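You operate a simulated robot arm through the tools that you are given. There is no shell and no other tool. Be economical: measure what you need, move in short steps, check, and stop when the job is done.

You are at the controls of a simulated robot arm. One attempt, no reset.

## Task
Drop the lights and sockets breakers, turn SUPPLY and the main switch off, padlock it.
Fine: in that order; the orange padlock on the main switch's hasp; leave the other breakers.

Only the result counts: the job must be done as asked and must still hold three seconds after the hand-in. Knocking over, shifting, dropping, spilling or breaking anything else fails it.

## Robot
A 6-joint arm with a two-finger parallel gripper on a trunk, on a base that drives. Base frame: it is fixed to the floor where the robot stands at the start and does not move with it; the origin is under the middle of the robot, x ahead of it, y to its left, z up. Units: cm, rad, N and s.
With the tool pointing down near the work surface it reaches from about 44 to 86 cm from the robot's upright axis, wherever it stands. Its first joint turns from -2.007 to 2.007 rad. Places, roughly: bench breaker [40, -40, 80]; drum breaker [60, -20, 80]; hasp pin [60, -20, 110]; lights breaker [30, -50, 80]; main switch [60, -20, 110]; melt breaker [40, -40, 80]; orange padlock (5x2x8 cm) [30, -50, 100]; press breaker [60, -30, 80]; sockets breaker [30, -50, 80]; supply selector [40, -40, 110]; tank breaker [70, -20, 80]; test button on the main board [50, -30, 130]; wash breaker [50, -30, 80]. Payload 4.2 kg.
Tool frame: the origin (TCP) lies between the finger pads and is the grasp point; the fingertips stand 2.3 cm ahead of it; z points along the fingers, y is the line along which they close. Largest opening 9.4 cm; finger width 3.8, thickness 1; the body of the gripper, 5.4 by 9.6 cm, starts 3.9 cm behind the TCP.
Orientation is told as [roll, pitch, yaw] about the base's x, y, z axes, in that order, counted from this pose: with the fingers straight down and closing along the base's y, the tool's x points along the base's -x, its y along +y and its z along -z.

## Interface
- The arm moves only by the tool step_arm. Its argument "motion" is a list of rows, each a list of 3 entries, a list of its own where there are three numbers: the shift along the base's x, y, z in units of 100 mm (1.0 is 100 mm), then the turn, a rotation vector about the base's x, y, z in units of 45 degrees (1.0 is 45 degrees), then the opening in per cent of the stroke, from 0 (shut) to 100 (fully open). In form: [[[dx, dy, dz], [wx, wy, wz], fingers], ...]. A call has 1 to 20 rows; each row is the pose to reach, as a shift and turn from the pose commanded when the call began. A call with a number of a shift or a turn outside -1 to 1 is refused whole. Rows are played at 5 a second. More than 5 cm and 0.15 rad between two rows, or a gripper value outside its range, and nothing of the call is played. Where a pose cannot be reached the arm comes as near as it can. A force on the tool above 40 N (or 10 N above the force at the start of the call, whichever is more), or a blocked arm, ends the call early, and 0.2 s more pass. Each finger travels about 10.8 cm/s and halts on what it meets, pressing with about 42 N; the grip force reading is that of the motor and also rises with nothing between the fingers. The clock runs only during rows and for 0.2 s after the last one: add rows that repeat a pose to give the fingers time. It gives the time, the measured TCP pose, the force on the tool (base axes), the opening and the grip force at its end, in the units of the frame above (readings bear some noise), with the torque about the TCP (base axes, N m) and any sound that the robot's microphone picked up.
- Cameras (640 x 400 px; columns grow to the right, rows downward): "scene" is now at [20.02, 8.85, 133.28]; the picture's right is [-0.86, -0.50, 0.00], its down [-0.10, 0.17, -0.98] and it looks along [0.49, -0.85, -0.20] (base axes); focal length 214 px, centre (320, 200). "wrist" rides on the gripper at [8.6, 1.6, -7.4] in the tool frame; the picture's right is [-0.18, 0.98, 0.00], its down [-0.58, -0.11, -0.81] and it looks along [-0.79, -0.15, 0.59] (tool axes); focal length 243 px, centre (320, 200). There is no depth. A picture from a camera that has moved, and an enlarged one, comes with that camera's place and axes in the base frame and with its lens.
- get_image(camera): a new picture of that camera. No time passes.
- slide_trunk(by): slides the trunk up (or, below 0, down) by that many cm; the arm and the scene camera ride with it, the base frame stays. It gives what a move gives, with no picture.
- roll_base(legs): drives the robot by 1 to 6 legs, each [ahead, turn to the left] in cm and rad, along the robot's own axes; the way and the turn of a leg run together, so that a leg with both is an arc; at most 150 cm and 3.142 rad a leg. The arm and the cameras ride along, it lands a little off, and it stops where it bumps. It gives what a move gives.
- turn_head(pan, tilt): turns the head with the scene camera to pan (to the left, within 1.396 rad either way) and tilt (down, from -0.506 to 1.204), counted from straight ahead of the robot. It gives what a move gives.
- close_up(camera, box): a new picture of the part [left, top, right, bottom] of that camera's present view, enlarged. No time passes.
- finish_job(): hands the job in; it is judged then, once.

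Go step by step. Nothing tells you exact positions but the pictures and the camera data: compare them with the known pose of the tool, close in by small moves and look again before you grip or let go. The budget is 120 turns and 82 pictures, counting those below and the enlarged ones. Unless the task says otherwise, let go and move clear before handing in, and close with one line.

The tools are called as name(argument=value, ...) on one line, values as JSON. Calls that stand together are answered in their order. step_arm: Moves the arm, as the interface text tells. Its arguments: {"type":"object","properties":{"motion":{"type":"array","items":{"type":"array"}}},"required":["motion"]} The other tools are called the same way: slide_trunk (by) slides the trunk up or down; roll_base (legs) drives the base; turn_head (pan, tilt) turns the head that bears the scene camera; get_image (camera) takes a picture; close_up (camera, box) takes an enlarged picture of a part of a camera's view; finish_job () hands the job in.

At the start:

```text
time_s: 0.0
position: [26.88, -34.38, 134.14]
tool_rot: [0.002, 0.0, -0.001]
contact_force: [-0.5, -0.1, 0.1]
wrist_torque: [0.0, 0.0, 0.01]
width: 9.42
finger_force: 0.0
trunk travel left (down, up): [-65.0, 34.0]
robot x, y, heading: [0.03, -2.53, 0.003]
head pan, tilt: [-1.045, 0.199]
```

scene: 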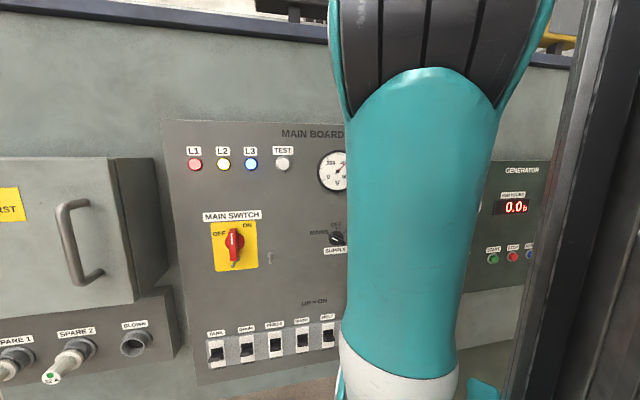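
wrist: 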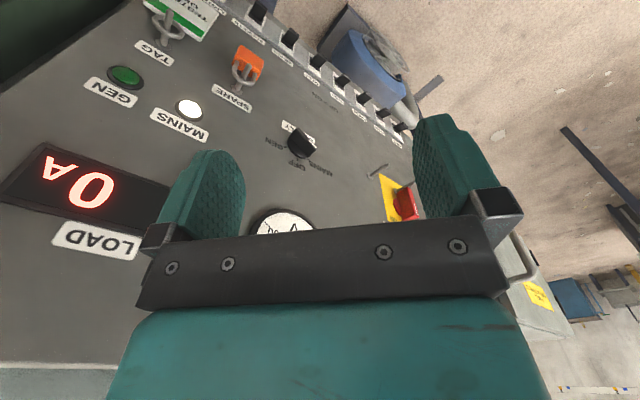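

The scene view shows the main board with the arm in front of its right part; the wrist view shows the rest. I'll enlarge both to read the labels.

close_up(camera="wrist", box=[130, 0, 450, 200])

close_up(camera="scene", box=[160, 120, 360, 390])

```text
2.00 times, centred on (290, 100) of wrist
camera zoom: at [18.25, -32.83, 141.55], right [0.18, 0.98, 0.0], down [0.58, -0.11, 0.81], along [0.79, -0.15, -0.59], focal length 485 px, centre (380, 400)
```

zoom: 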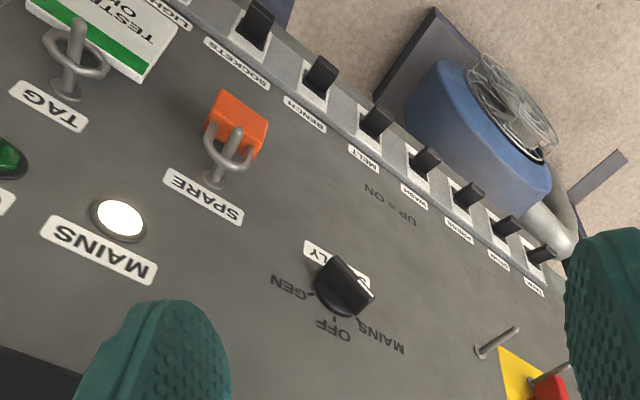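

```text
1.48 times, centred on (260, 255) of scene
camera zoom: at [20.02, 8.85, 133.28], right [-0.86, -0.5, 0.0], down [-0.1, 0.17, -0.98], along [0.49, -0.85, -0.2], focal length 318 px, centre (409, 118)
```

zoom: 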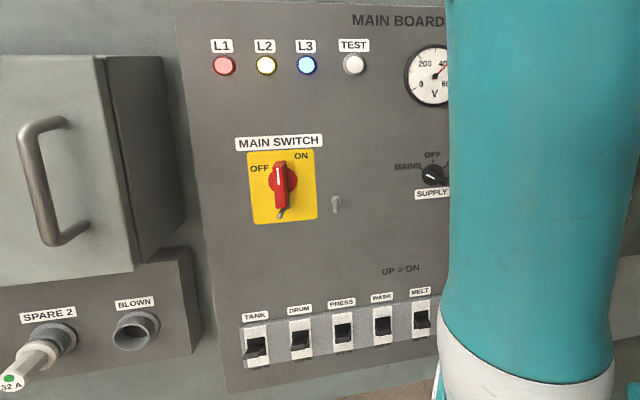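

I place the selector near (44,-41,111) and the hasp pin near (57,-30,108), so the board faces the robot at about 50° to its right and 57 cm away. That is close for a level tool, so I'll check that the floor behind is clear before backing off.

turn_head(pan=1.39, tilt=0.5)

get_image(camera="scene")

```text
time_s: 2.2
position: [26.88, -34.27, 134.22]
tool_rot: [0.001, 0.001, 0.0]
contact_force: [0.9, 0.4, 0.3]
wrist_torque: [0.03, 0.04, 0.0]
width: 9.38
finger_force: 0.1
trunk travel left (down, up): [-65.0, 34.0]
robot x, y, heading: [0.06, -2.63, -0.007]
head pan, tilt: [1.389, 0.499]
```

```text
77 pictures are left
camera scene: at [16.99, 25.86, 130.5], right [0.98, -0.18, 0.0], down [-0.09, -0.47, -0.88], along [0.16, 0.86, -0.48], focal length 214 px, centre (320, 200)
```

scene: 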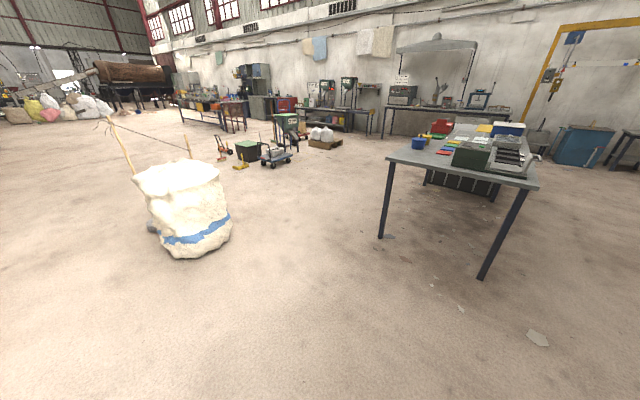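

The floor behind is clear, with the nearest sack about 1.8 m away. I'll turn, back off 20 cm from the board and turn back, then look at the board again.

roll_base(legs=[[0, -0.86], [-20, 0], [0, 0.86]])

turn_head(pan=-1.0, tilt=0.35)

get_image(camera="scene")

get_image(camera="wrist")

```text
time_s: 8.3
position: [13.79, -19.16, 134.17]
tool_rot: [0.0, -0.001, 0.0]
contact_force: [-0.5, -0.5, 0.0]
wrist_torque: [-0.05, 0.03, 0.01]
width: 9.43
finger_force: 0.0
trunk travel left (down, up): [-65.0, 34.0]
robot x, y, heading: [-13.0, 12.2, 0.002]
head pan, tilt: [1.389, 0.499]
```

```text
time_s: 10.5
position: [13.65, -19.2, 134.16]
tool_rot: [-0.002, 0.0, 0.0]
contact_force: [0.6, -0.7, -0.5]
wrist_torque: [0.02, 0.0, 0.0]
width: 9.39
finger_force: 0.0
trunk travel left (down, up): [-65.0, 34.0]
robot x, y, heading: [-13.05, 12.62, 0.004]
head pan, tilt: [-1.0, 0.351]
```

```text
76 pictures are left
camera scene: at [7.25, 24.29, 131.87], right [-0.84, -0.54, 0.0], down [-0.19, 0.29, -0.94], along [0.51, -0.79, -0.34], focal length 214 px, centre (320, 200)
```

scene: 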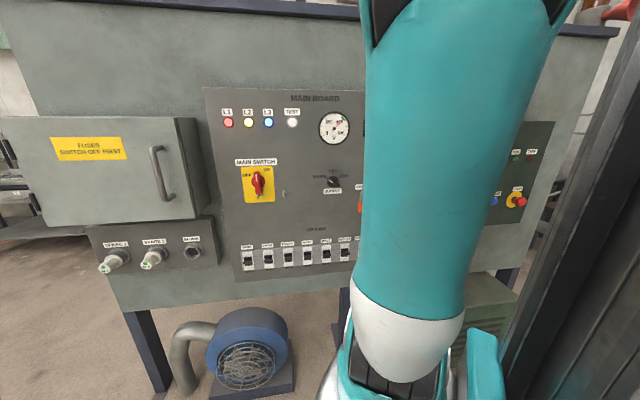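

```text
75 pictures are left
camera wrist: at [5.16, -17.63, 141.55], right [0.18, 0.98, 0.0], down [0.58, -0.11, 0.81], along [0.79, -0.15, -0.59], focal length 243 px, centre (320, 200)
```

wrist: 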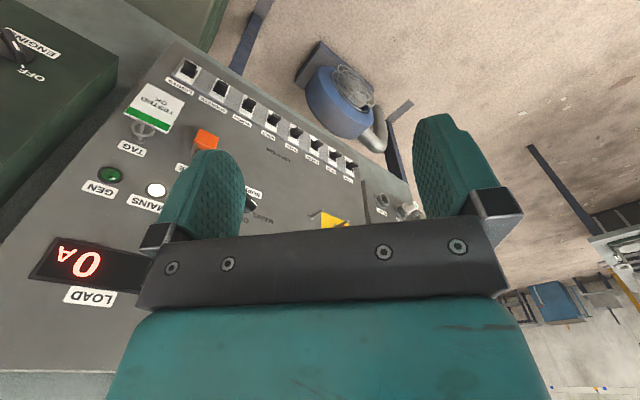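

Backed off cleanly. Now I'll turn the tool so it points level at the board with the camera above, in three parts while easing toward the board.

step_arm(motion=[[[0.043, -0.051, 0], [-0.121, 0.056, 0.121], 100], [[0.087, -0.102, 0], [-0.241, 0.112, 0.241], 100], [[0.13, -0.153, 0], [-0.362, 0.168, 0.362], 100], [[0.173, -0.203, 0], [-0.483, 0.223, 0.483], 100], [[0.217, -0.254, 0], [-0.603, 0.279, 0.603], 100], [[0.26, -0.305, 0], [-0.724, 0.335, 0.724], 100]])

step_arm(motion=[[[0.043, -0.051, 0], [-0.121, 0.056, 0.121], 100], [[0.087, -0.102, 0], [-0.241, 0.112, 0.241], 100], [[0.13, -0.153, 0], [-0.362, 0.168, 0.362], 100], [[0.173, -0.203, 0], [-0.483, 0.223, 0.483], 100], [[0.217, -0.254, 0], [-0.603, 0.279, 0.603], 100], [[0.26, -0.305, 0], [-0.724, 0.335, 0.724], 100]])

step_arm(motion=[[[0.043, -0.051, 0], [-0.121, 0.056, 0.121], 100], [[0.087, -0.102, 0], [-0.241, 0.112, 0.241], 100], [[0.13, -0.153, 0], [-0.362, 0.168, 0.362], 100], [[0.173, -0.203, 0], [-0.483, 0.223, 0.483], 100], [[0.217, -0.254, 0], [-0.603, 0.279, 0.603], 100], [[0.26, -0.305, 0], [-0.724, 0.335, 0.724], 100]])

get_image(camera="wrist")

get_image(camera="scene")

```text
time_s: 11.9
position: [15.85, -21.11, 142.96]
tool_rot: [-0.482, 0.392, 0.492]
contact_force: [-0.3, 0.1, 0.5]
wrist_torque: [-0.01, -0.01, 0.0]
width: 9.38
finger_force: 0.1
out of reach, approached as far as the arm can: row 4, 5, 6
trunk travel left (down, up): [-65.0, 34.0]
robot x, y, heading: [-12.88, 12.95, 0.0]
head pan, tilt: [-1.0, 0.351]
```

```text
time_s: 13.3
position: [18.15, -19.26, 153.82]
tool_rot: [-0.787, 0.854, 0.806]
contact_force: [-0.1, 1.4, -0.3]
wrist_torque: [-0.02, -0.02, -0.01]
width: 9.41
finger_force: 0.0
out of reach, approached as far as the arm can: row 1, 2, 3, 4, 5, 6
trunk travel left (down, up): [-65.0, 34.0]
robot x, y, heading: [-13.08, 12.83, -0.002]
head pan, tilt: [-1.0, 0.351]
```

```text
time_s: 14.7
position: [21.83, -26.05, 157.13]
tool_rot: [-0.995, 1.469, 1.196]
contact_force: [0.3, -0.2, -0.1]
wrist_torque: [-0.01, 0.01, -0.01]
width: 9.39
finger_force: 0.1
out of reach, approached as far as the arm can: row 1, 2, 3, 4, 5, 6
trunk travel left (down, up): [-65.0, 34.0]
robot x, y, heading: [-12.64, 12.54, -0.003]
head pan, tilt: [-1.0, 0.351]
```

```text
74 pictures are left
camera wrist: at [15.98, -21.9, 165.92], right [-0.79, -0.55, -0.27], down [-0.36, 0.77, -0.52], along [0.49, -0.32, -0.81], focal length 243 px, centre (320, 200)
```

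wrist: 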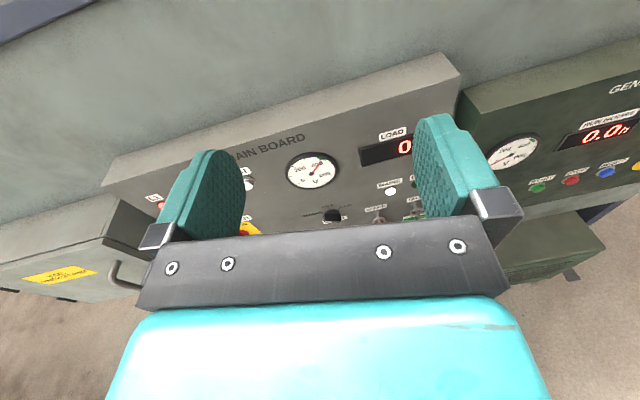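

```text
73 pictures are left
camera scene: at [7.25, 24.31, 131.87], right [-0.84, -0.54, 0.0], down [-0.19, 0.29, -0.94], along [0.51, -0.79, -0.34], focal length 214 px, centre (320, 200)
```

scene: 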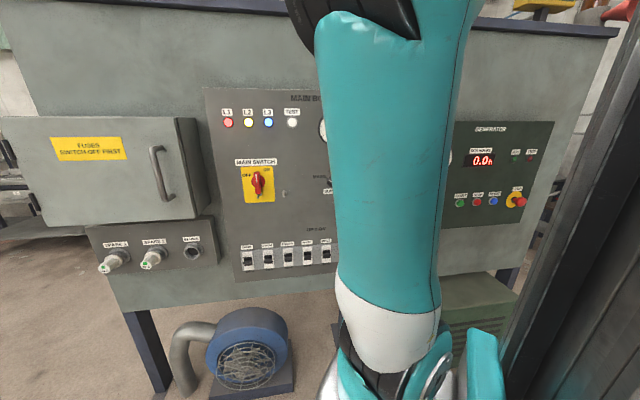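

The level pose is nearly right, but the arm is folded high. I'll lower the trunk to bring the tool to working height and re-command from there.

slide_trunk(by=-45)

step_arm(motion=[[[0, 0, 0], [0, 0, 0], 100], [[0, 0, 0], [0, 0, 0], 100], [[0, 0, 0], [0, 0, 0], 100]])

get_image(camera="wrist")

get_image(camera="scene")

```text
refused: -45 is not a number from -40 to 40
```

```text
time_s: 15.5
position: [21.95, -26.07, 156.95]
tool_rot: [-0.992, 1.469, 1.201]
contact_force: [-0.5, -0.6, -0.3]
wrist_torque: [0.04, 0.03, 0.01]
width: 9.42
finger_force: 0.1
trunk travel left (down, up): [-65.0, 34.0]
robot x, y, heading: [-12.85, 12.3, 0.0]
head pan, tilt: [-1.0, 0.351]
```

```text
72 pictures are left
camera wrist: at [15.98, -21.92, 165.92], right [-0.79, -0.55, -0.27], down [-0.36, 0.77, -0.52], along [0.49, -0.32, -0.81], focal length 243 px, centre (320, 200)
```

wrist: 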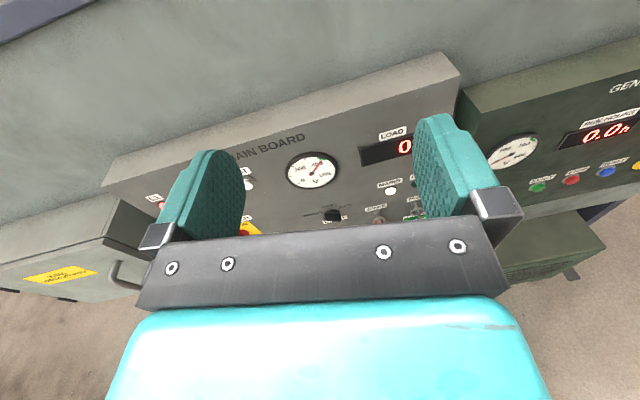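

```text
71 pictures are left
camera scene: at [7.25, 24.29, 131.87], right [-0.84, -0.54, 0.0], down [-0.19, 0.29, -0.94], along [0.51, -0.79, -0.34], focal length 214 px, centre (320, 200)
```

scene: 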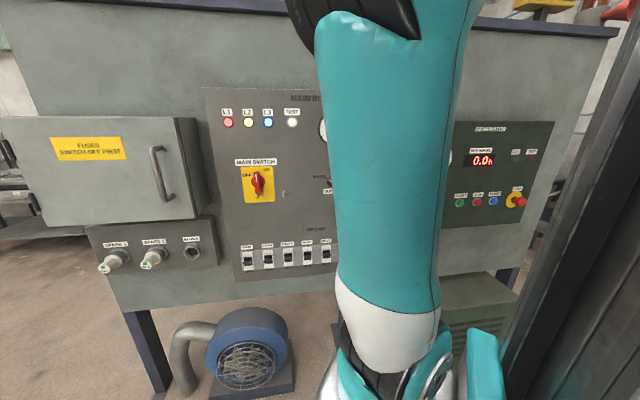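

The trunk allows 40 cm per call, so I'll lower by 40, then correct the tool's tilt and yaw and come down in front of the breakers.

slide_trunk(by=-40)

step_arm(motion=[[[0.1, -0.1, -0.2], [-0.06, 0.02, 0.05], 100], [[0.2, -0.25, -0.4], [-0.125, 0.04, 0.105], 100], [[0.2, -0.25, -0.7], [-0.125, 0.04, 0.105], 100]])

get_image(camera="wrist")

get_image(camera="scene")

```text
time_s: 19.3
position: [21.94, -26.04, 117.11]
tool_rot: [-0.991, 1.467, 1.201]
contact_force: [0.5, 0.2, -0.6]
wrist_torque: [0.01, 0.0, -0.01]
width: 9.39
finger_force: 0.1
trunk travel left (down, up): [-25.0, 74.0]
robot x, y, heading: [-12.97, 12.58, 0.003]
head pan, tilt: [-1.0, 0.351]
```

```text
time_s: 20.1
position: [23.44, -30.41, 111.05]
tool_rot: [-2.529, 1.569, -0.254]
contact_force: [0.2, 0.7, 0.6]
wrist_torque: [0.01, 0.01, 0.01]
width: 9.43
finger_force: 0.1
out of reach, approached as far as the arm can: row 1, 2, 3
trunk travel left (down, up): [-25.0, 74.0]
robot x, y, heading: [-13.06, 13.28, 0.003]
head pan, tilt: [-1.0, 0.351]
```

```text
70 pictures are left
camera wrist: at [17.43, -25.84, 119.59], right [-0.75, -0.64, -0.18], down [-0.44, 0.68, -0.58], along [0.5, -0.36, -0.79], focal length 243 px, centre (320, 200)
```

wrist: 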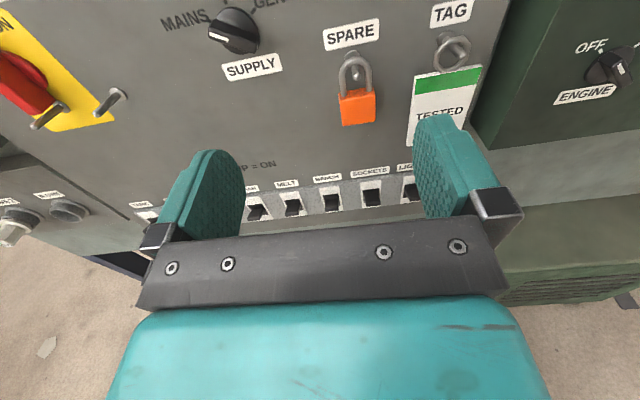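

```text
69 pictures are left
camera scene: at [7.25, 24.29, 91.87], right [-0.84, -0.54, 0.0], down [-0.19, 0.29, -0.94], along [0.51, -0.79, -0.34], focal length 214 px, centre (320, 200)
```

scene: 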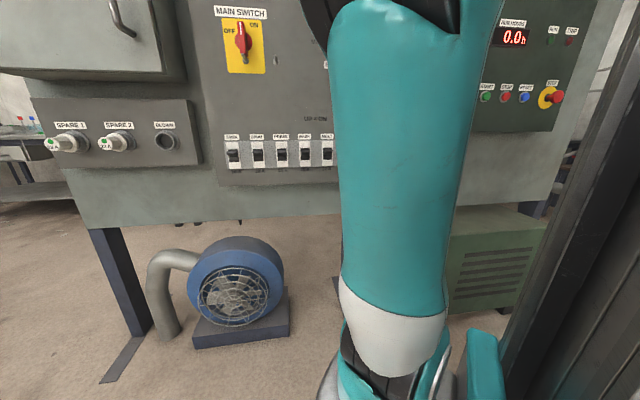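

The tool now points squarely at the board, though the arm is still at its folded limit. I'll drop the trunk another 20 cm and extend toward the lights breaker with the fingers closed.

slide_trunk(by=-22)

step_arm(motion=[[[-0.15, -0.4, 0], [0, 0, 0], 60], [[-0.32, -0.75, 0], [0, 0, 0], 20], [[-0.5, -1.0, 0], [0, 0, 0], 0], [[-0.6, -1.0, 0], [0, 0, 0], 0], [[-0.6, -1.0, 0], [0, 0, 0], 0]])

get_image(camera="wrist")

get_image(camera="scene")

```text
time_s: 22.4
position: [23.49, -30.29, 88.94]
tool_rot: [-1.869, 1.569, 0.403]
contact_force: [0.5, 0.4, 0.3]
wrist_torque: [0.01, 0.0, -0.02]
width: 9.41
finger_force: 0.1
trunk travel left (down, up): [-3.0, 96.0]
robot x, y, heading: [-13.21, 12.52, -0.001]
head pan, tilt: [-1.0, 0.351]
```

```text
time_s: 23.6
position: [17.46, -40.27, 88.96]
tool_rot: [-2.004, 1.569, 0.27]
contact_force: [-0.2, 0.4, -0.3]
wrist_torque: [0.03, -0.03, -0.01]
width: 0.0
finger_force: 41.9
trunk travel left (down, up): [-3.0, 96.0]
robot x, y, heading: [-12.93, 12.55, 0.003]
head pan, tilt: [-1.0, 0.351]
```

```text
68 pictures are left
camera wrist: at [11.41, -35.89, 97.55], right [-0.75, -0.64, -0.19], down [-0.44, 0.69, -0.58], along [0.5, -0.35, -0.79], focal length 243 px, centre (320, 200)
```

wrist: 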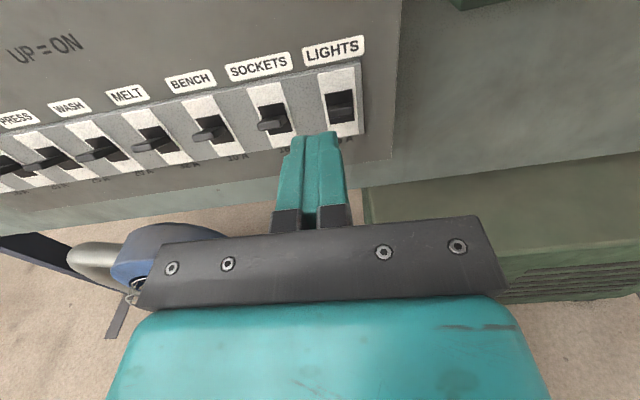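

```text
67 pictures are left
camera scene: at [7.25, 24.29, 69.87], right [-0.84, -0.54, 0.0], down [-0.19, 0.29, -0.94], along [0.51, -0.79, -0.34], focal length 214 px, centre (320, 200)
```

scene: 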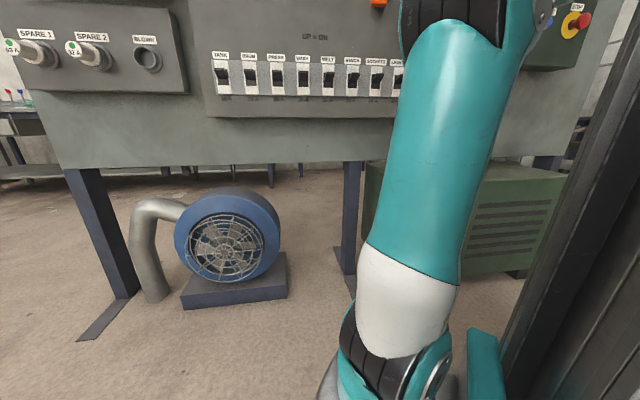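

The lights breaker is just right of the closed fingertips. I'll enlarge to see the levers.

close_up(camera="wrist", box=[220, 20, 400, 200])

close_up(camera="scene", box=[205, 40, 405, 110])

```text
2.22 times, centred on (310, 110) of wrist
camera zoom: at [11.41, -35.89, 97.55], right [-0.75, -0.64, -0.19], down [-0.44, 0.69, -0.58], along [0.5, -0.35, -0.79], focal length 539 px, centre (342, 400)
```

zoom: 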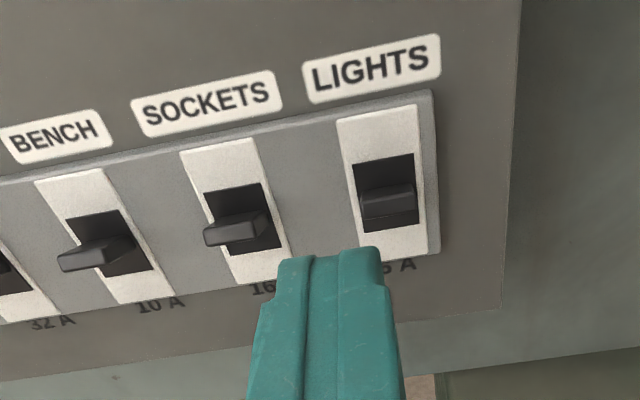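

```text
3.20 times, centred on (305, 75) of scene
camera zoom: at [7.25, 24.29, 69.87], right [-0.84, -0.54, 0.0], down [-0.19, 0.29, -0.94], along [0.51, -0.79, -0.34], focal length 686 px, centre (368, 600)
```

zoom: 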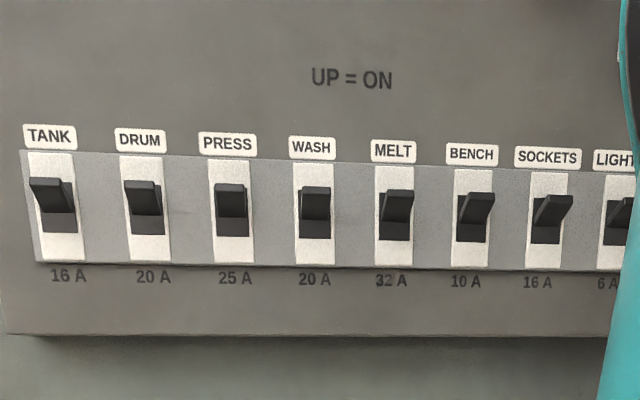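

The levers are all up. I put the lights lever tip near (27,-53,82.2); I'll line up above it and approach.

step_arm(motion=[[[0.15, -0.3, -0.1], [0, 0, 0], 0], [[0.33, -0.55, -0.15], [0, 0, 0], 0], [[0.57, -0.832, -0.15], [0, 0, 0], 0], [[0.57, -0.832, -0.15], [0, 0, 0], 0]])

get_image(camera="wrist")

```text
time_s: 24.6
position: [23.27, -48.94, 87.48]
tool_rot: [-1.801, 1.569, 0.474]
contact_force: [0.3, 0.6, 0.1]
wrist_torque: [0.03, 0.01, -0.01]
width: 0.0
finger_force: 42.6
trunk travel left (down, up): [-3.0, 96.0]
robot x, y, heading: [-13.24, 12.68, -0.001]
head pan, tilt: [-1.0, 0.351]
```

```text
64 pictures are left
camera wrist: at [17.18, -44.24, 96.03], right [-0.75, -0.64, -0.19], down [-0.44, 0.69, -0.58], along [0.5, -0.35, -0.79], focal length 243 px, centre (320, 200)
```

wrist: 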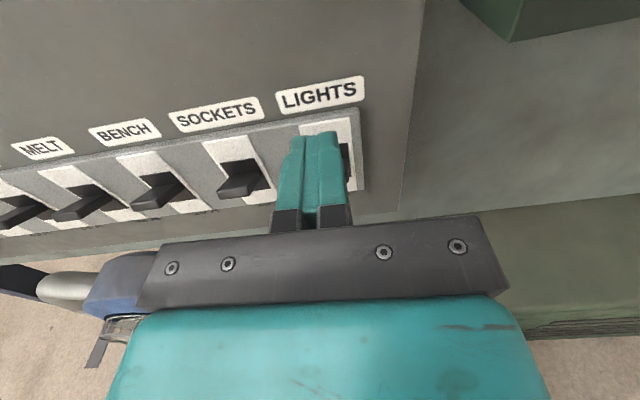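

Lateral alignment is good and the tips are about 3 cm short of the lever tip. I'll advance 4 cm above the lever.

step_arm(motion=[[[0.13, -0.155, 0], [0, 0, 0], 0], [[0.2, -0.24, 0], [0, 0, 0], 0], [[0.265, -0.313, 0], [0, 0, 0], 0], [[0.265, -0.313, 0], [0, 0, 0], 0]])

get_image(camera="wrist")

```text
time_s: 25.6
position: [25.83, -51.97, 87.47]
tool_rot: [-1.824, 1.571, 0.452]
contact_force: [0.1, -0.1, 0.5]
wrist_torque: [-0.01, -0.01, -0.03]
width: 0.0
finger_force: 41.5
trunk travel left (down, up): [-3.0, 96.0]
robot x, y, heading: [-12.95, 12.5, 0.002]
head pan, tilt: [-1.0, 0.351]
```

```text
63 pictures are left
camera wrist: at [19.77, -47.28, 96.08], right [-0.75, -0.64, -0.19], down [-0.44, 0.69, -0.58], along [0.5, -0.35, -0.79], focal length 243 px, centre (320, 200)
```

wrist: 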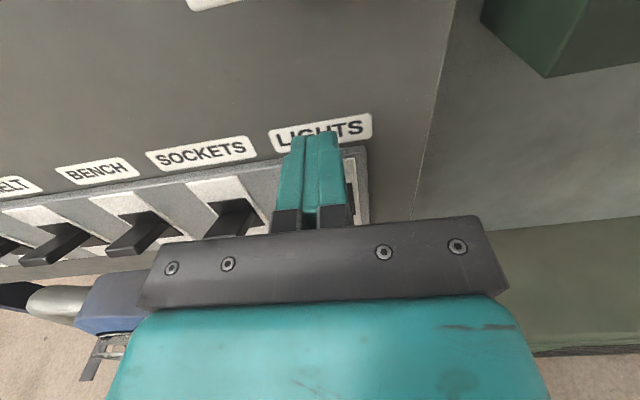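

Fingertips are over the lever. I'll press straight down in small steps and listen for the click.

step_arm(motion=[[[0, 0, -0.1], [0, 0, 0], 0], [[0, 0, -0.2], [0, 0, 0], 0], [[0, 0, -0.3], [0, 0, 0], 0], [[0, 0, -0.38], [0, 0, 0], 0], [[0, 0, -0.46], [0, 0, 0], 0], [[0, 0, -0.54], [0, 0, 0], 0], [[0, 0, -0.6], [0, 0, 0], 0]])

get_image(camera="wrist")

```text
time_s: 26.9
position: [25.69, -52.06, 85.36]
tool_rot: [-3.118, 1.566, -0.835]
contact_force: [-8.2, 13.5, 1.8]
wrist_torque: [0.26, 0.13, 0.13]
width: 0.01
finger_force: 42.1
out of reach, approached as far as the arm can: row 3, 4, 5, 6
trunk travel left (down, up): [-3.0, 96.0]
robot x, y, heading: [-12.7, 12.83, 0.001]
head pan, tilt: [-1.0, 0.351]
stopped in row 6: the force on the tool passed its limit at 42 N (the readings are from after the stop); the commanded pose is now the measured one
```

```text
62 pictures are left
camera wrist: at [19.57, -47.44, 93.88], right [-0.74, -0.64, -0.18], down [-0.44, 0.68, -0.59], along [0.5, -0.35, -0.79], focal length 243 px, centre (320, 200)
```

wrist: 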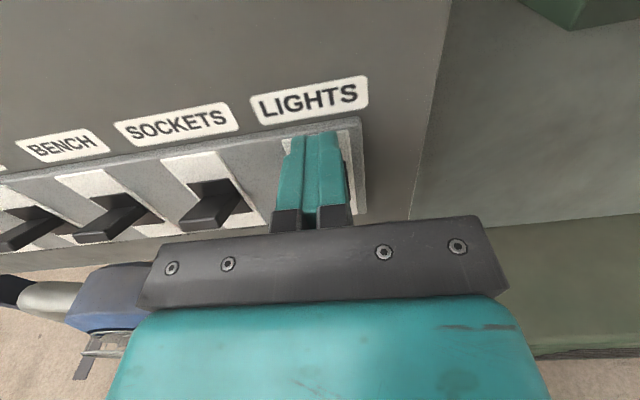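

The arm ran out of downward reach at this height because it's folded too close. I'll withdraw, back the robot off another 16 cm so the arm is more extended, and check the lever.

step_arm(motion=[[[-0.03, 0.035, 0.15], [0, 0, 0], 0], [[-0.3, 0.36, 0.25], [0, 0, 0], 0], [[-0.6, 0.72, 0.25], [0, 0, 0], 0], [[-0.8, 0.95, 0.25], [0, 0, 0], 0]])

get_image(camera="wrist")

roll_base(legs=[[0, -0.86], [-17, 0], [0, 0.86]])

```text
time_s: 27.9
position: [17.66, -42.51, 87.65]
tool_rot: [-2.583, 1.567, -0.302]
contact_force: [0.0, -0.1, -0.2]
wrist_torque: [-0.02, 0.02, 0.01]
width: 0.0
finger_force: 41.9
trunk travel left (down, up): [-3.0, 96.0]
robot x, y, heading: [-12.89, 12.65, 0.002]
head pan, tilt: [-1.0, 0.351]
```

```text
61 pictures are left
camera wrist: at [11.59, -38.1, 96.25], right [-0.74, -0.64, -0.19], down [-0.44, 0.68, -0.58], along [0.5, -0.35, -0.79], focal length 243 px, centre (320, 200)
```

wrist: 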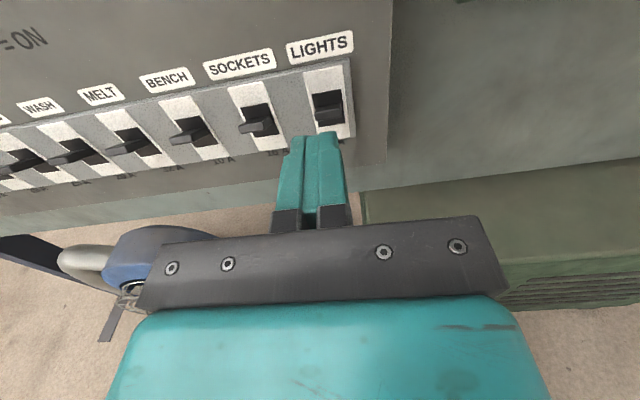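

```text
time_s: 33.8
position: [6.5, -29.8, 87.64]
tool_rot: [-2.661, 1.568, -0.38]
contact_force: [1.3, 0.4, -0.5]
wrist_torque: [-0.05, -0.05, -0.01]
width: 0.0
finger_force: 42.0
trunk travel left (down, up): [-3.0, 96.0]
robot x, y, heading: [-24.41, 25.52, 0.0]
head pan, tilt: [-1.0, 0.351]
```

The lights lever is still up, and the robot is backed off. I'll return to the standoff in front of the lights breaker.

step_arm(motion=[[[0.26, -0.31, 0], [0, 0, 0], 0], [[0.53, -0.61, 0], [0, 0, 0], 0], [[0.8, -0.92, 0], [0, 0, 0], 0]])

step_arm(motion=[[[0.26, -0.31, 0], [0, 0, 0], 0], [[0.53, -0.61, 0], [0, 0, 0], 0], [[0.78, -0.88, 0], [0, 0, 0], 0], [[0.78, -0.88, 0], [0, 0, 0], 0]])

get_image(camera="wrist")

```text
time_s: 34.6
position: [14.37, -38.96, 87.74]
tool_rot: [-2.995, 1.564, -0.714]
contact_force: [0.3, 0.6, -0.2]
wrist_torque: [0.02, 0.01, 0.0]
width: 0.01
finger_force: 41.7
trunk travel left (down, up): [-3.0, 96.0]
robot x, y, heading: [-23.88, 25.48, 0.006]
head pan, tilt: [-1.0, 0.351]
```

```text
time_s: 35.6
position: [21.64, -45.8, 85.94]
tool_rot: [-2.561, 1.564, -0.282]
contact_force: [-0.4, -0.5, 0.9]
wrist_torque: [0.02, -0.01, -0.01]
width: 0.01
finger_force: 41.5
out of reach, approached as far as the arm can: row 2, 3, 4
trunk travel left (down, up): [-3.0, 96.0]
robot x, y, heading: [-24.34, 25.56, 0.005]
head pan, tilt: [-1.0, 0.351]
```

```text
60 pictures are left
camera wrist: at [15.6, -41.28, 94.49], right [-0.74, -0.64, -0.19], down [-0.44, 0.68, -0.58], along [0.5, -0.35, -0.79], focal length 243 px, centre (320, 200)
```

wrist: 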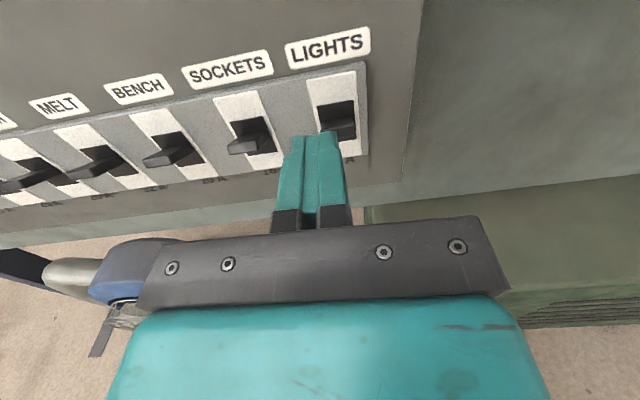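

Now it's at the far limit instead because the shoulder is low. Raising the trunk should level the shoulder with the work, so I'll pull back a little, raise 20 cm and come back down with the arm.

step_arm(motion=[[[-0.2, 0.23, 0], [0, 0, 0], 0], [[-0.4, 0.47, 0], [0, 0, 0], 0]])

slide_trunk(by=20)

step_arm(motion=[[[0, 0, -0.4], [0, 0, 0], 0], [[0, 0, -0.8], [0, 0, 0], 0], [[0, 0, -1.0], [0, 0, 0], 0]])

step_arm(motion=[[[0, 0, -0.4], [0, 0, 0], 0], [[0, 0, -0.8], [0, 0, 0], 0], [[0, 0, -0.8], [0, 0, 0], 0]])

```text
time_s: 36.2
position: [17.66, -42.99, 87.96]
tool_rot: [-2.269, 1.569, 0.014]
contact_force: [-0.6, -0.2, -0.4]
wrist_torque: [-0.01, 0.02, -0.02]
width: 0.0
finger_force: 42.2
out of reach, approached as far as the arm can: row 1, 2
trunk travel left (down, up): [-3.0, 96.0]
robot x, y, heading: [-24.21, 25.7, 0.001]
head pan, tilt: [-1.0, 0.351]
```

```text
time_s: 38.4
position: [17.59, -42.96, 108.03]
tool_rot: [-2.389, 1.569, -0.107]
contact_force: [0.2, 0.0, -0.8]
wrist_torque: [-0.01, 0.02, -0.02]
width: 0.0
finger_force: 41.8
trunk travel left (down, up): [-23.0, 76.0]
robot x, y, heading: [-24.33, 25.89, 0.003]
head pan, tilt: [-1.0, 0.351]
```

```text
time_s: 39.2
position: [17.41, -48.26, 102.28]
tool_rot: [-2.673, 1.569, -0.387]
contact_force: [-0.1, 1.4, 0.2]
wrist_torque: [0.0, 0.03, 0.01]
width: 0.0
finger_force: 41.5
out of reach, approached as far as the arm can: row 1, 2, 3
trunk travel left (down, up): [-23.0, 76.0]
robot x, y, heading: [-24.52, 25.69, 0.001]
head pan, tilt: [-1.0, 0.351]
```

```text
time_s: 40.0
position: [17.45, -52.29, 96.89]
tool_rot: [-2.206, 1.569, 0.078]
contact_force: [0.5, -0.7, -0.3]
wrist_torque: [-0.02, 0.0, -0.01]
width: 0.01
finger_force: 42.4
out of reach, approached as far as the arm can: row 1, 2, 3
trunk travel left (down, up): [-23.0, 76.0]
robot x, y, heading: [-24.14, 25.59, 0.005]
head pan, tilt: [-1.0, 0.351]
```

Moving down here slides the arm outward, so the limit is the wrist's up-bend rather than reach. Tilting the tool about 20° downward should relax it; I'll retreat, tilt, and then drive back to the earlier stand.

step_arm(motion=[[[-0.2, 0.23, 0.1], [0.11, 0.096, 0], 0], [[-0.4, 0.46, 0.2], [0.22, 0.19, 0], 0], [[-0.62, 0.73, 0.2], [0.339, 0.288, 0], 0], [[-0.62, 1.0, 0.2], [0.339, 0.288, 0], 0]])

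step_arm(motion=[[[-0.25, 0.28, 0], [0, 0, 0], 0], [[-0.5, 0.56, 0], [0, 0, 0], 0], [[-0.5, 0.8, -0.3], [0, 0, 0], 0], [[-0.5, 0.8, -0.6], [0, 0, 0], 0]])

get_image(camera="wrist")

```text
time_s: 41.0
position: [11.33, -42.28, 98.96]
tool_rot: [-0.011, 1.22, 2.269]
contact_force: [-0.4, -0.3, -0.9]
wrist_torque: [-0.01, 0.0, 0.0]
width: 0.01
finger_force: 42.4
out of reach, approached as far as the arm can: row 3
trunk travel left (down, up): [-23.0, 76.0]
robot x, y, heading: [-24.34, 25.83, 0.006]
head pan, tilt: [-1.0, 0.351]
```

```text
time_s: 42.0
position: [5.75, -35.03, 98.08]
tool_rot: [-0.022, 1.222, 2.263]
contact_force: [-0.3, 0.6, -0.2]
wrist_torque: [0.01, -0.02, 0.0]
width: 0.0
finger_force: 41.6
out of reach, approached as far as the arm can: row 3, 4
trunk travel left (down, up): [-23.0, 76.0]
robot x, y, heading: [-24.39, 25.63, 0.005]
head pan, tilt: [-1.0, 0.351]
```

```text
59 pictures are left
camera wrist: at [1.87, -33.15, 108.7], right [-0.78, -0.59, -0.18], down [-0.54, 0.8, -0.27], along [0.3, -0.11, -0.95], focal length 243 px, centre (320, 200)
```

wrist: 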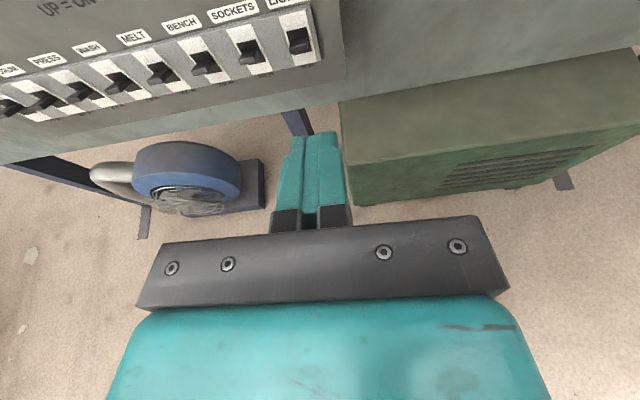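

With the 20° tilt I can get about 10 cm lower. I'll lower the trunk 20 cm and drive forward to the earlier stand.

slide_trunk(by=-17)

roll_base(legs=[[0, -0.86], [14, 0], [0, 0.86]])

get_image(camera="wrist")

```text
time_s: 43.9
position: [5.79, -34.96, 81.05]
tool_rot: [-0.022, 1.223, 2.263]
contact_force: [-0.5, 0.7, 0.1]
wrist_torque: [-0.01, 0.02, 0.02]
width: 0.02
finger_force: 42.4
trunk travel left (down, up): [-6.0, 93.0]
robot x, y, heading: [-24.12, 25.56, 0.002]
head pan, tilt: [-1.0, 0.351]
```

```text
time_s: 49.7
position: [14.32, -45.96, 81.06]
tool_rot: [-0.022, 1.221, 2.253]
contact_force: [-1.1, -0.5, -0.3]
wrist_torque: [0.0, -0.03, -0.02]
width: 0.02
finger_force: 42.0
trunk travel left (down, up): [-6.0, 93.0]
robot x, y, heading: [-15.02, 14.73, -0.005]
head pan, tilt: [-1.0, 0.351]
```

```text
58 pictures are left
camera wrist: at [10.51, -44.08, 91.71], right [-0.79, -0.59, -0.18], down [-0.53, 0.8, -0.27], along [0.3, -0.12, -0.95], focal length 243 px, centre (320, 200)
```

wrist: 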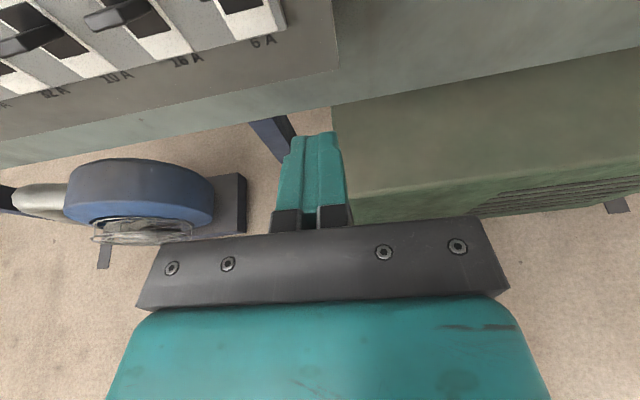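

The tilt is right at 20°. I'll rise and line up 6 cm in front of the lights lever, above it.

step_arm(motion=[[[0, 0, 0.35], [0, 0, 0], 0], [[0.3, -0.08, 0.61], [0, 0, 0], 0], [[0.6, -0.17, 0.61], [0, 0, 0], 0], [[0.88, -0.25, 0.61], [0, 0, 0], 0], [[0.88, -0.25, 0.61], [0, 0, 0], 0]])

get_image(camera="wrist")

```text
time_s: 50.9
position: [23.22, -48.45, 86.99]
tool_rot: [-0.021, 1.222, 2.254]
contact_force: [-1.4, 0.3, -0.4]
wrist_torque: [0.02, -0.01, 0.0]
width: 0.0
finger_force: 41.5
trunk travel left (down, up): [-6.0, 93.0]
robot x, y, heading: [-14.95, 15.13, -0.008]
head pan, tilt: [-1.0, 0.351]
```

```text
57 pictures are left
camera wrist: at [19.34, -46.59, 97.78], right [-0.79, -0.59, -0.18], down [-0.53, 0.8, -0.27], along [0.3, -0.12, -0.95], focal length 243 px, centre (320, 200)
```

wrist: 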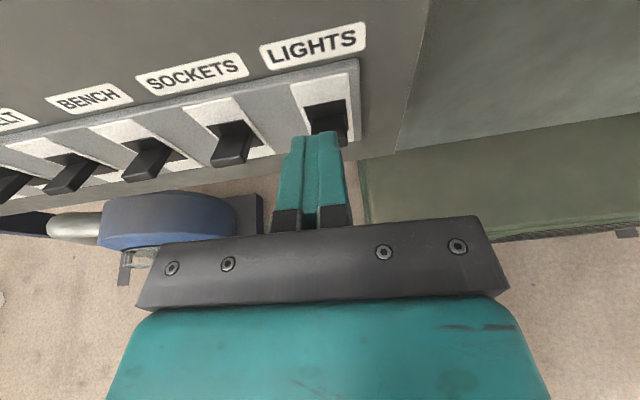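

Well aligned. I'll move in above the lever and then press down 4.6 cm in one go, with the force guard watching.

step_arm(motion=[[[0.12, -0.15, 0], [0, 0, 0], 0], [[0.23, -0.28, 0], [0, 0, 0], 0], [[0.333, -0.412, 0], [0, 0, 0], 0], [[0.333, -0.412, 0], [0, 0, 0], 0]])

step_arm(motion=[[[0, 0, -0.1], [0, 0, 0], 0], [[0, 0, -0.2], [0, 0, 0], 0], [[0, 0, -0.28], [0, 0, 0], 0], [[0, 0, -0.36], [0, 0, 0], 0], [[0, 0, -0.42], [0, 0, 0], 0], [[0, 0, -0.48], [0, 0, 0], 0]])

get_image(camera="wrist")

```text
time_s: 51.9
position: [25.31, -51.11, 86.04]
tool_rot: [-0.021, 1.222, 2.256]
contact_force: [0.6, 0.4, -0.2]
wrist_torque: [0.01, -0.01, -0.01]
width: 0.02
finger_force: 42.0
out of reach, approached as far as the arm can: row 2, 3, 4
trunk travel left (down, up): [-6.0, 93.0]
robot x, y, heading: [-14.73, 15.26, -0.003]
head pan, tilt: [-1.0, 0.351]
```

```text
time_s: 53.4
position: [25.17, -52.25, 83.84]
tool_rot: [-0.002, 1.236, 2.277]
contact_force: [-2.6, 2.0, 10.9]
wrist_torque: [-0.12, 0.01, 0.15]
width: 0.0
finger_force: 42.5
out of reach, approached as far as the arm can: row 3, 4, 5, 6
trunk travel left (down, up): [-6.0, 93.0]
robot x, y, heading: [-15.46, 15.06, -0.007]
head pan, tilt: [-1.0, 0.351]
stopped in row 6: the force on the tool passed its limit at 42 N (the readings are from after the stop); the commanded pose is now the measured one
```

```text
56 pictures are left
camera wrist: at [21.2, -50.21, 94.33], right [-0.79, -0.59, -0.17], down [-0.54, 0.8, -0.28], along [0.31, -0.13, -0.94], focal length 243 px, centre (320, 200)
```

wrist: 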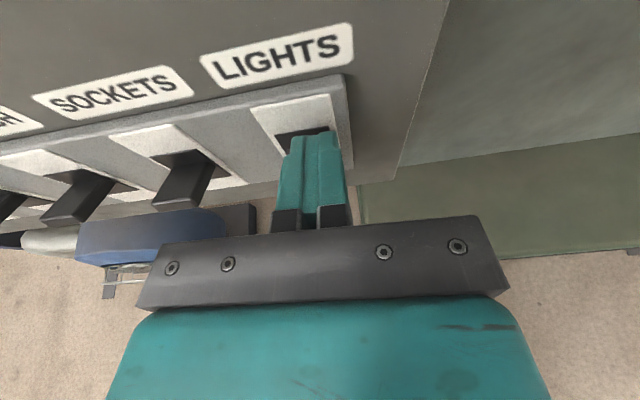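

The arm hit its outer limit just at the lever, so the base should be closer and the trunk lower. I'll retreat, drive 9 cm nearer and lower the trunk 5 cm.

step_arm(motion=[[[-0.05, 0.06, 0.15], [0, 0, 0], 0], [[-0.3, 0.36, 0.3], [0, 0, 0], 0], [[-0.55, 0.66, 0.3], [0, 0, 0], 0], [[-0.82, 0.97, 0.3], [0, 0, 0], 0]])

get_image(camera="wrist")

slide_trunk(by=-5)

roll_base(legs=[[0, -0.86], [9, 0], [0, 0.86]])

```text
time_s: 54.4
position: [17.48, -44.33, 88.08]
tool_rot: [-0.006, 1.23, 2.27]
contact_force: [0.0, 0.0, -0.1]
wrist_torque: [0.01, -0.01, -0.03]
width: 0.0
finger_force: 42.5
out of reach, approached as far as the arm can: row 3, 4
trunk travel left (down, up): [-6.0, 93.0]
robot x, y, heading: [-14.89, 14.74, -0.007]
head pan, tilt: [-1.0, 0.351]
```

```text
55 pictures are left
camera wrist: at [13.62, -42.41, 98.66], right [-0.79, -0.59, -0.18], down [-0.54, 0.8, -0.28], along [0.3, -0.12, -0.94], focal length 243 px, centre (320, 200)
```

wrist: 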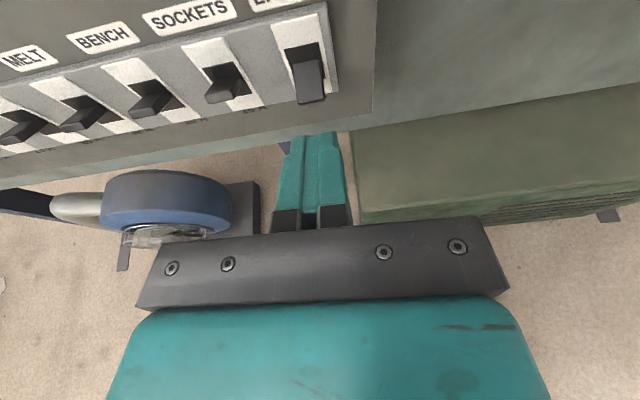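

```text
time_s: 55.3
position: [17.65, -44.38, 83.09]
tool_rot: [-0.006, 1.229, 2.27]
contact_force: [-0.1, 0.1, -0.1]
wrist_torque: [0.01, -0.05, 0.0]
width: 0.0
finger_force: 41.7
trunk travel left (down, up): [-1.0, 98.0]
robot x, y, heading: [-15.33, 15.19, -0.007]
head pan, tilt: [-1.0, 0.351]
```

```text
time_s: 60.9
position: [23.96, -50.82, 83.02]
tool_rot: [-0.007, 1.229, 2.283]
contact_force: [-0.1, 0.3, -0.2]
wrist_torque: [0.01, 0.02, 0.0]
width: 0.01
finger_force: 42.1
trunk travel left (down, up): [-1.0, 98.0]
robot x, y, heading: [-9.32, 8.27, 0.005]
head pan, tilt: [-1.0, 0.351]
```

Lights looks down in the last picture. I'll zoom in to confirm from the new stand.

close_up(camera="wrist", box=[120, 0, 440, 200])

```text
2.00 times, centred on (280, 100) of wrist
camera zoom: at [20.12, -48.92, 93.65], right [-0.78, -0.6, -0.18], down [-0.55, 0.79, -0.28], along [0.31, -0.12, -0.94], focal length 485 px, centre (400, 400)
```

zoom: 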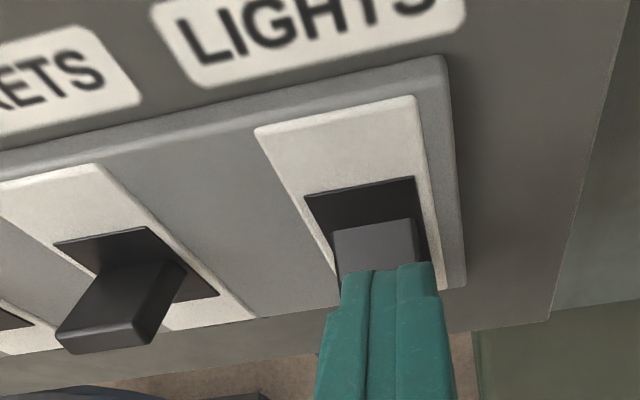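

Lights is down. Next is sockets, one pitch to the left; I'll retreat, rise and shift over.

step_arm(motion=[[[-0.15, 0.18, 0.1], [0, 0, 0], 0], [[-0.23, 0.27, 0.45], [0, 0, 0], 0], [[0.1, 0.55, 0.45], [0, 0, 0], 0], [[0.43, 0.83, 0.45], [0, 0, 0], 0], [[0.43, 0.83, 0.45], [0, 0, 0], 0]])

get_image(camera="wrist")

```text
time_s: 62.1
position: [28.4, -42.51, 87.59]
tool_rot: [-0.004, 1.23, 2.286]
contact_force: [-0.1, 0.4, 0.3]
wrist_torque: [0.01, 0.03, -0.04]
width: 0.0
finger_force: 41.9
out of reach, approached as far as the arm can: row 1, 2
trunk travel left (down, up): [-1.0, 98.0]
robot x, y, heading: [-8.92, 8.09, 0.001]
head pan, tilt: [-1.0, 0.351]
```

```text
53 pictures are left
camera wrist: at [24.45, -40.66, 98.16], right [-0.78, -0.6, -0.18], down [-0.55, 0.79, -0.28], along [0.31, -0.12, -0.94], focal length 243 px, centre (320, 200)
```

wrist: 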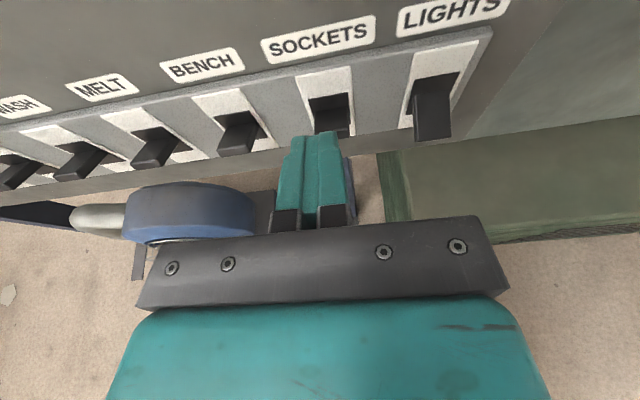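

Aligned with sockets. I'll move in above its lever and press down.

step_arm(motion=[[[0.11, -0.14, 0], [0, 0, 0], 0], [[0.22, -0.27, 0], [0, 0, 0], 0], [[0.33, -0.42, 0], [0, 0, 0], 0], [[0.33, -0.42, 0], [0, 0, 0], 0]])

step_arm(motion=[[[0, 0, -0.1], [0, 0, 0], 0], [[0, 0, -0.2], [0, 0, 0], 0], [[0, 0, -0.28], [0, 0, 0], 0], [[0, 0, -0.36], [0, 0, 0], 0], [[0, 0, -0.44], [0, 0, 0], 0], [[0, 0, -0.52], [0, 0, 0], 0]])

get_image(camera="wrist")

```text
time_s: 63.1
position: [31.64, -46.68, 87.55]
tool_rot: [-0.006, 1.231, 2.282]
contact_force: [0.0, -0.5, 0.6]
wrist_torque: [0.02, 0.0, -0.03]
width: 0.0
finger_force: 41.5
trunk travel left (down, up): [-1.0, 98.0]
robot x, y, heading: [-9.33, 8.02, 0.007]
head pan, tilt: [-1.0, 0.351]
```

```text
time_s: 64.5
position: [31.61, -46.49, 83.75]
tool_rot: [0.026, 1.256, 2.311]
contact_force: [-1.5, 0.9, 11.3]
wrist_torque: [-0.11, -0.06, -0.02]
width: 0.0
finger_force: 41.8
trunk travel left (down, up): [-1.0, 98.0]
robot x, y, heading: [-9.29, 8.55, 0.001]
head pan, tilt: [-1.0, 0.351]
stopped in row 6: the force on the tool passed its limit at 45 N (the readings are from after the stop); the commanded pose is now the measured one
```

```text
52 pictures are left
camera wrist: at [27.52, -44.23, 94.22], right [-0.78, -0.6, -0.17], down [-0.54, 0.78, -0.3], along [0.31, -0.15, -0.94], focal length 243 px, centre (320, 200)
```

wrist: 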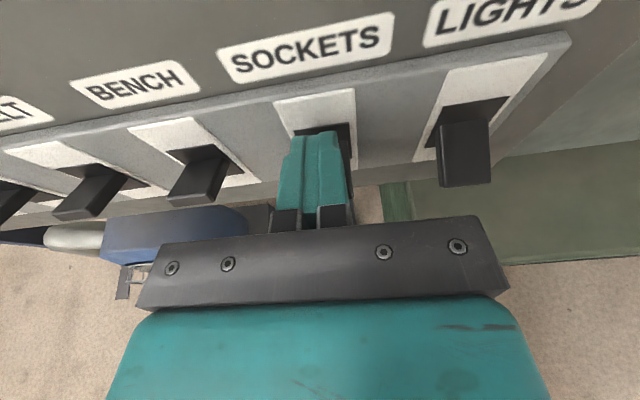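

It stopped at the same depth as lights did, so sockets likely flipped. I'll retreat and check.

step_arm(motion=[[[-0.1, 0.12, 0.15], [0, 0, 0], 0], [[-0.3, 0.36, 0.35], [0, 0, 0], 0], [[-0.55, 0.65, 0.6], [0, 0, 0], 0], [[-0.78, 0.92, 0.8], [0, 0, 0], 0]])

close_up(camera="wrist", box=[160, 0, 480, 200])

```text
time_s: 65.5
position: [24.54, -37.79, 90.4]
tool_rot: [0.019, 1.254, 2.301]
contact_force: [0.7, 0.7, -0.4]
wrist_torque: [-0.04, -0.04, 0.02]
width: 0.0
finger_force: 42.3
out of reach, approached as far as the arm can: row 4
trunk travel left (down, up): [-1.0, 98.0]
robot x, y, heading: [-9.51, 8.39, 0.003]
head pan, tilt: [-1.0, 0.351]
```

```text
2.00 times, centred on (320, 100) of wrist
camera zoom: at [20.51, -35.71, 100.89], right [-0.78, -0.6, -0.17], down [-0.54, 0.79, -0.3], along [0.31, -0.14, -0.94], focal length 485 px, centre (320, 400)
```

zoom: 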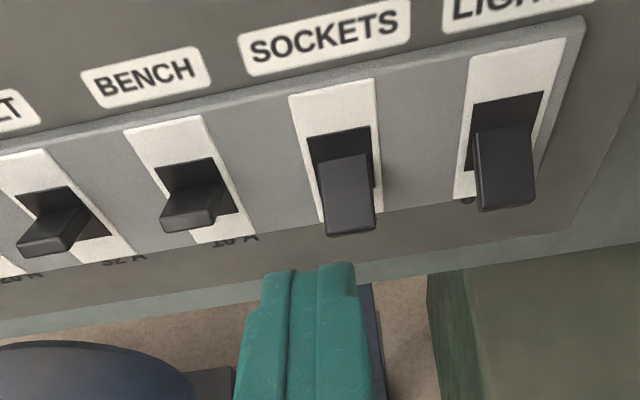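

Lights and sockets are both down, the others still up. Next is SUPPLY: I'll raise the trunk, level the tool again, open the fingers and move in front of the selector.

slide_trunk(by=24)

step_arm(motion=[[[0.2, 0.2, 0], [-0.1, -0.085, 0], 20], [[0.45, 0.4, 0], [-0.2, -0.17, 0], 45], [[0.7, 0.6, 0], [-0.308, -0.261, 0], 60], [[0.97, 0.82, 0], [-0.308, -0.261, 0], 60], [[0.97, 0.82, 0], [-0.308, -0.261, 0], 60]])

get_image(camera="wrist")

```text
time_s: 68.0
position: [24.64, -37.93, 114.37]
tool_rot: [0.019, 1.255, 2.304]
contact_force: [0.7, -0.7, 0.0]
wrist_torque: [0.0, -0.02, 0.0]
width: 0.0
finger_force: 42.0
trunk travel left (down, up): [-25.0, 74.0]
robot x, y, heading: [-8.92, 8.08, 0.007]
head pan, tilt: [-1.0, 0.351]
```

```text
time_s: 69.2
position: [35.23, -31.68, 115.8]
tool_rot: [1.398, 1.563, -2.599]
contact_force: [0.2, -0.2, -0.3]
wrist_torque: [-0.01, -0.01, 0.02]
width: 5.62
finger_force: 0.0
out of reach, approached as far as the arm can: row 3, 4, 5
trunk travel left (down, up): [-25.0, 74.0]
robot x, y, heading: [-9.18, 8.3, 0.01]
head pan, tilt: [-1.0, 0.351]
```

```text
50 pictures are left
camera wrist: at [29.2, -27.2, 124.54], right [-0.74, -0.64, -0.18], down [-0.45, 0.68, -0.58], along [0.49, -0.35, -0.79], focal length 243 px, centre (320, 200)
```

wrist: 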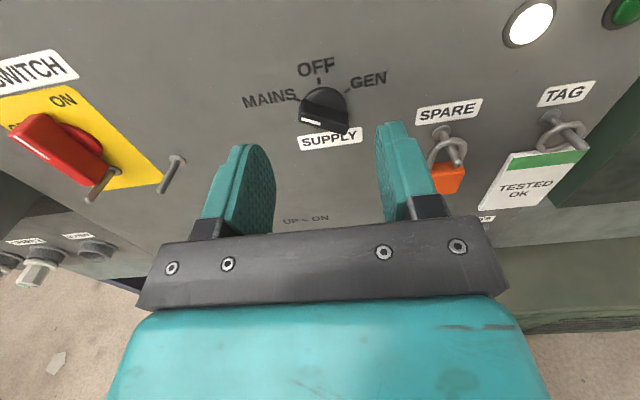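

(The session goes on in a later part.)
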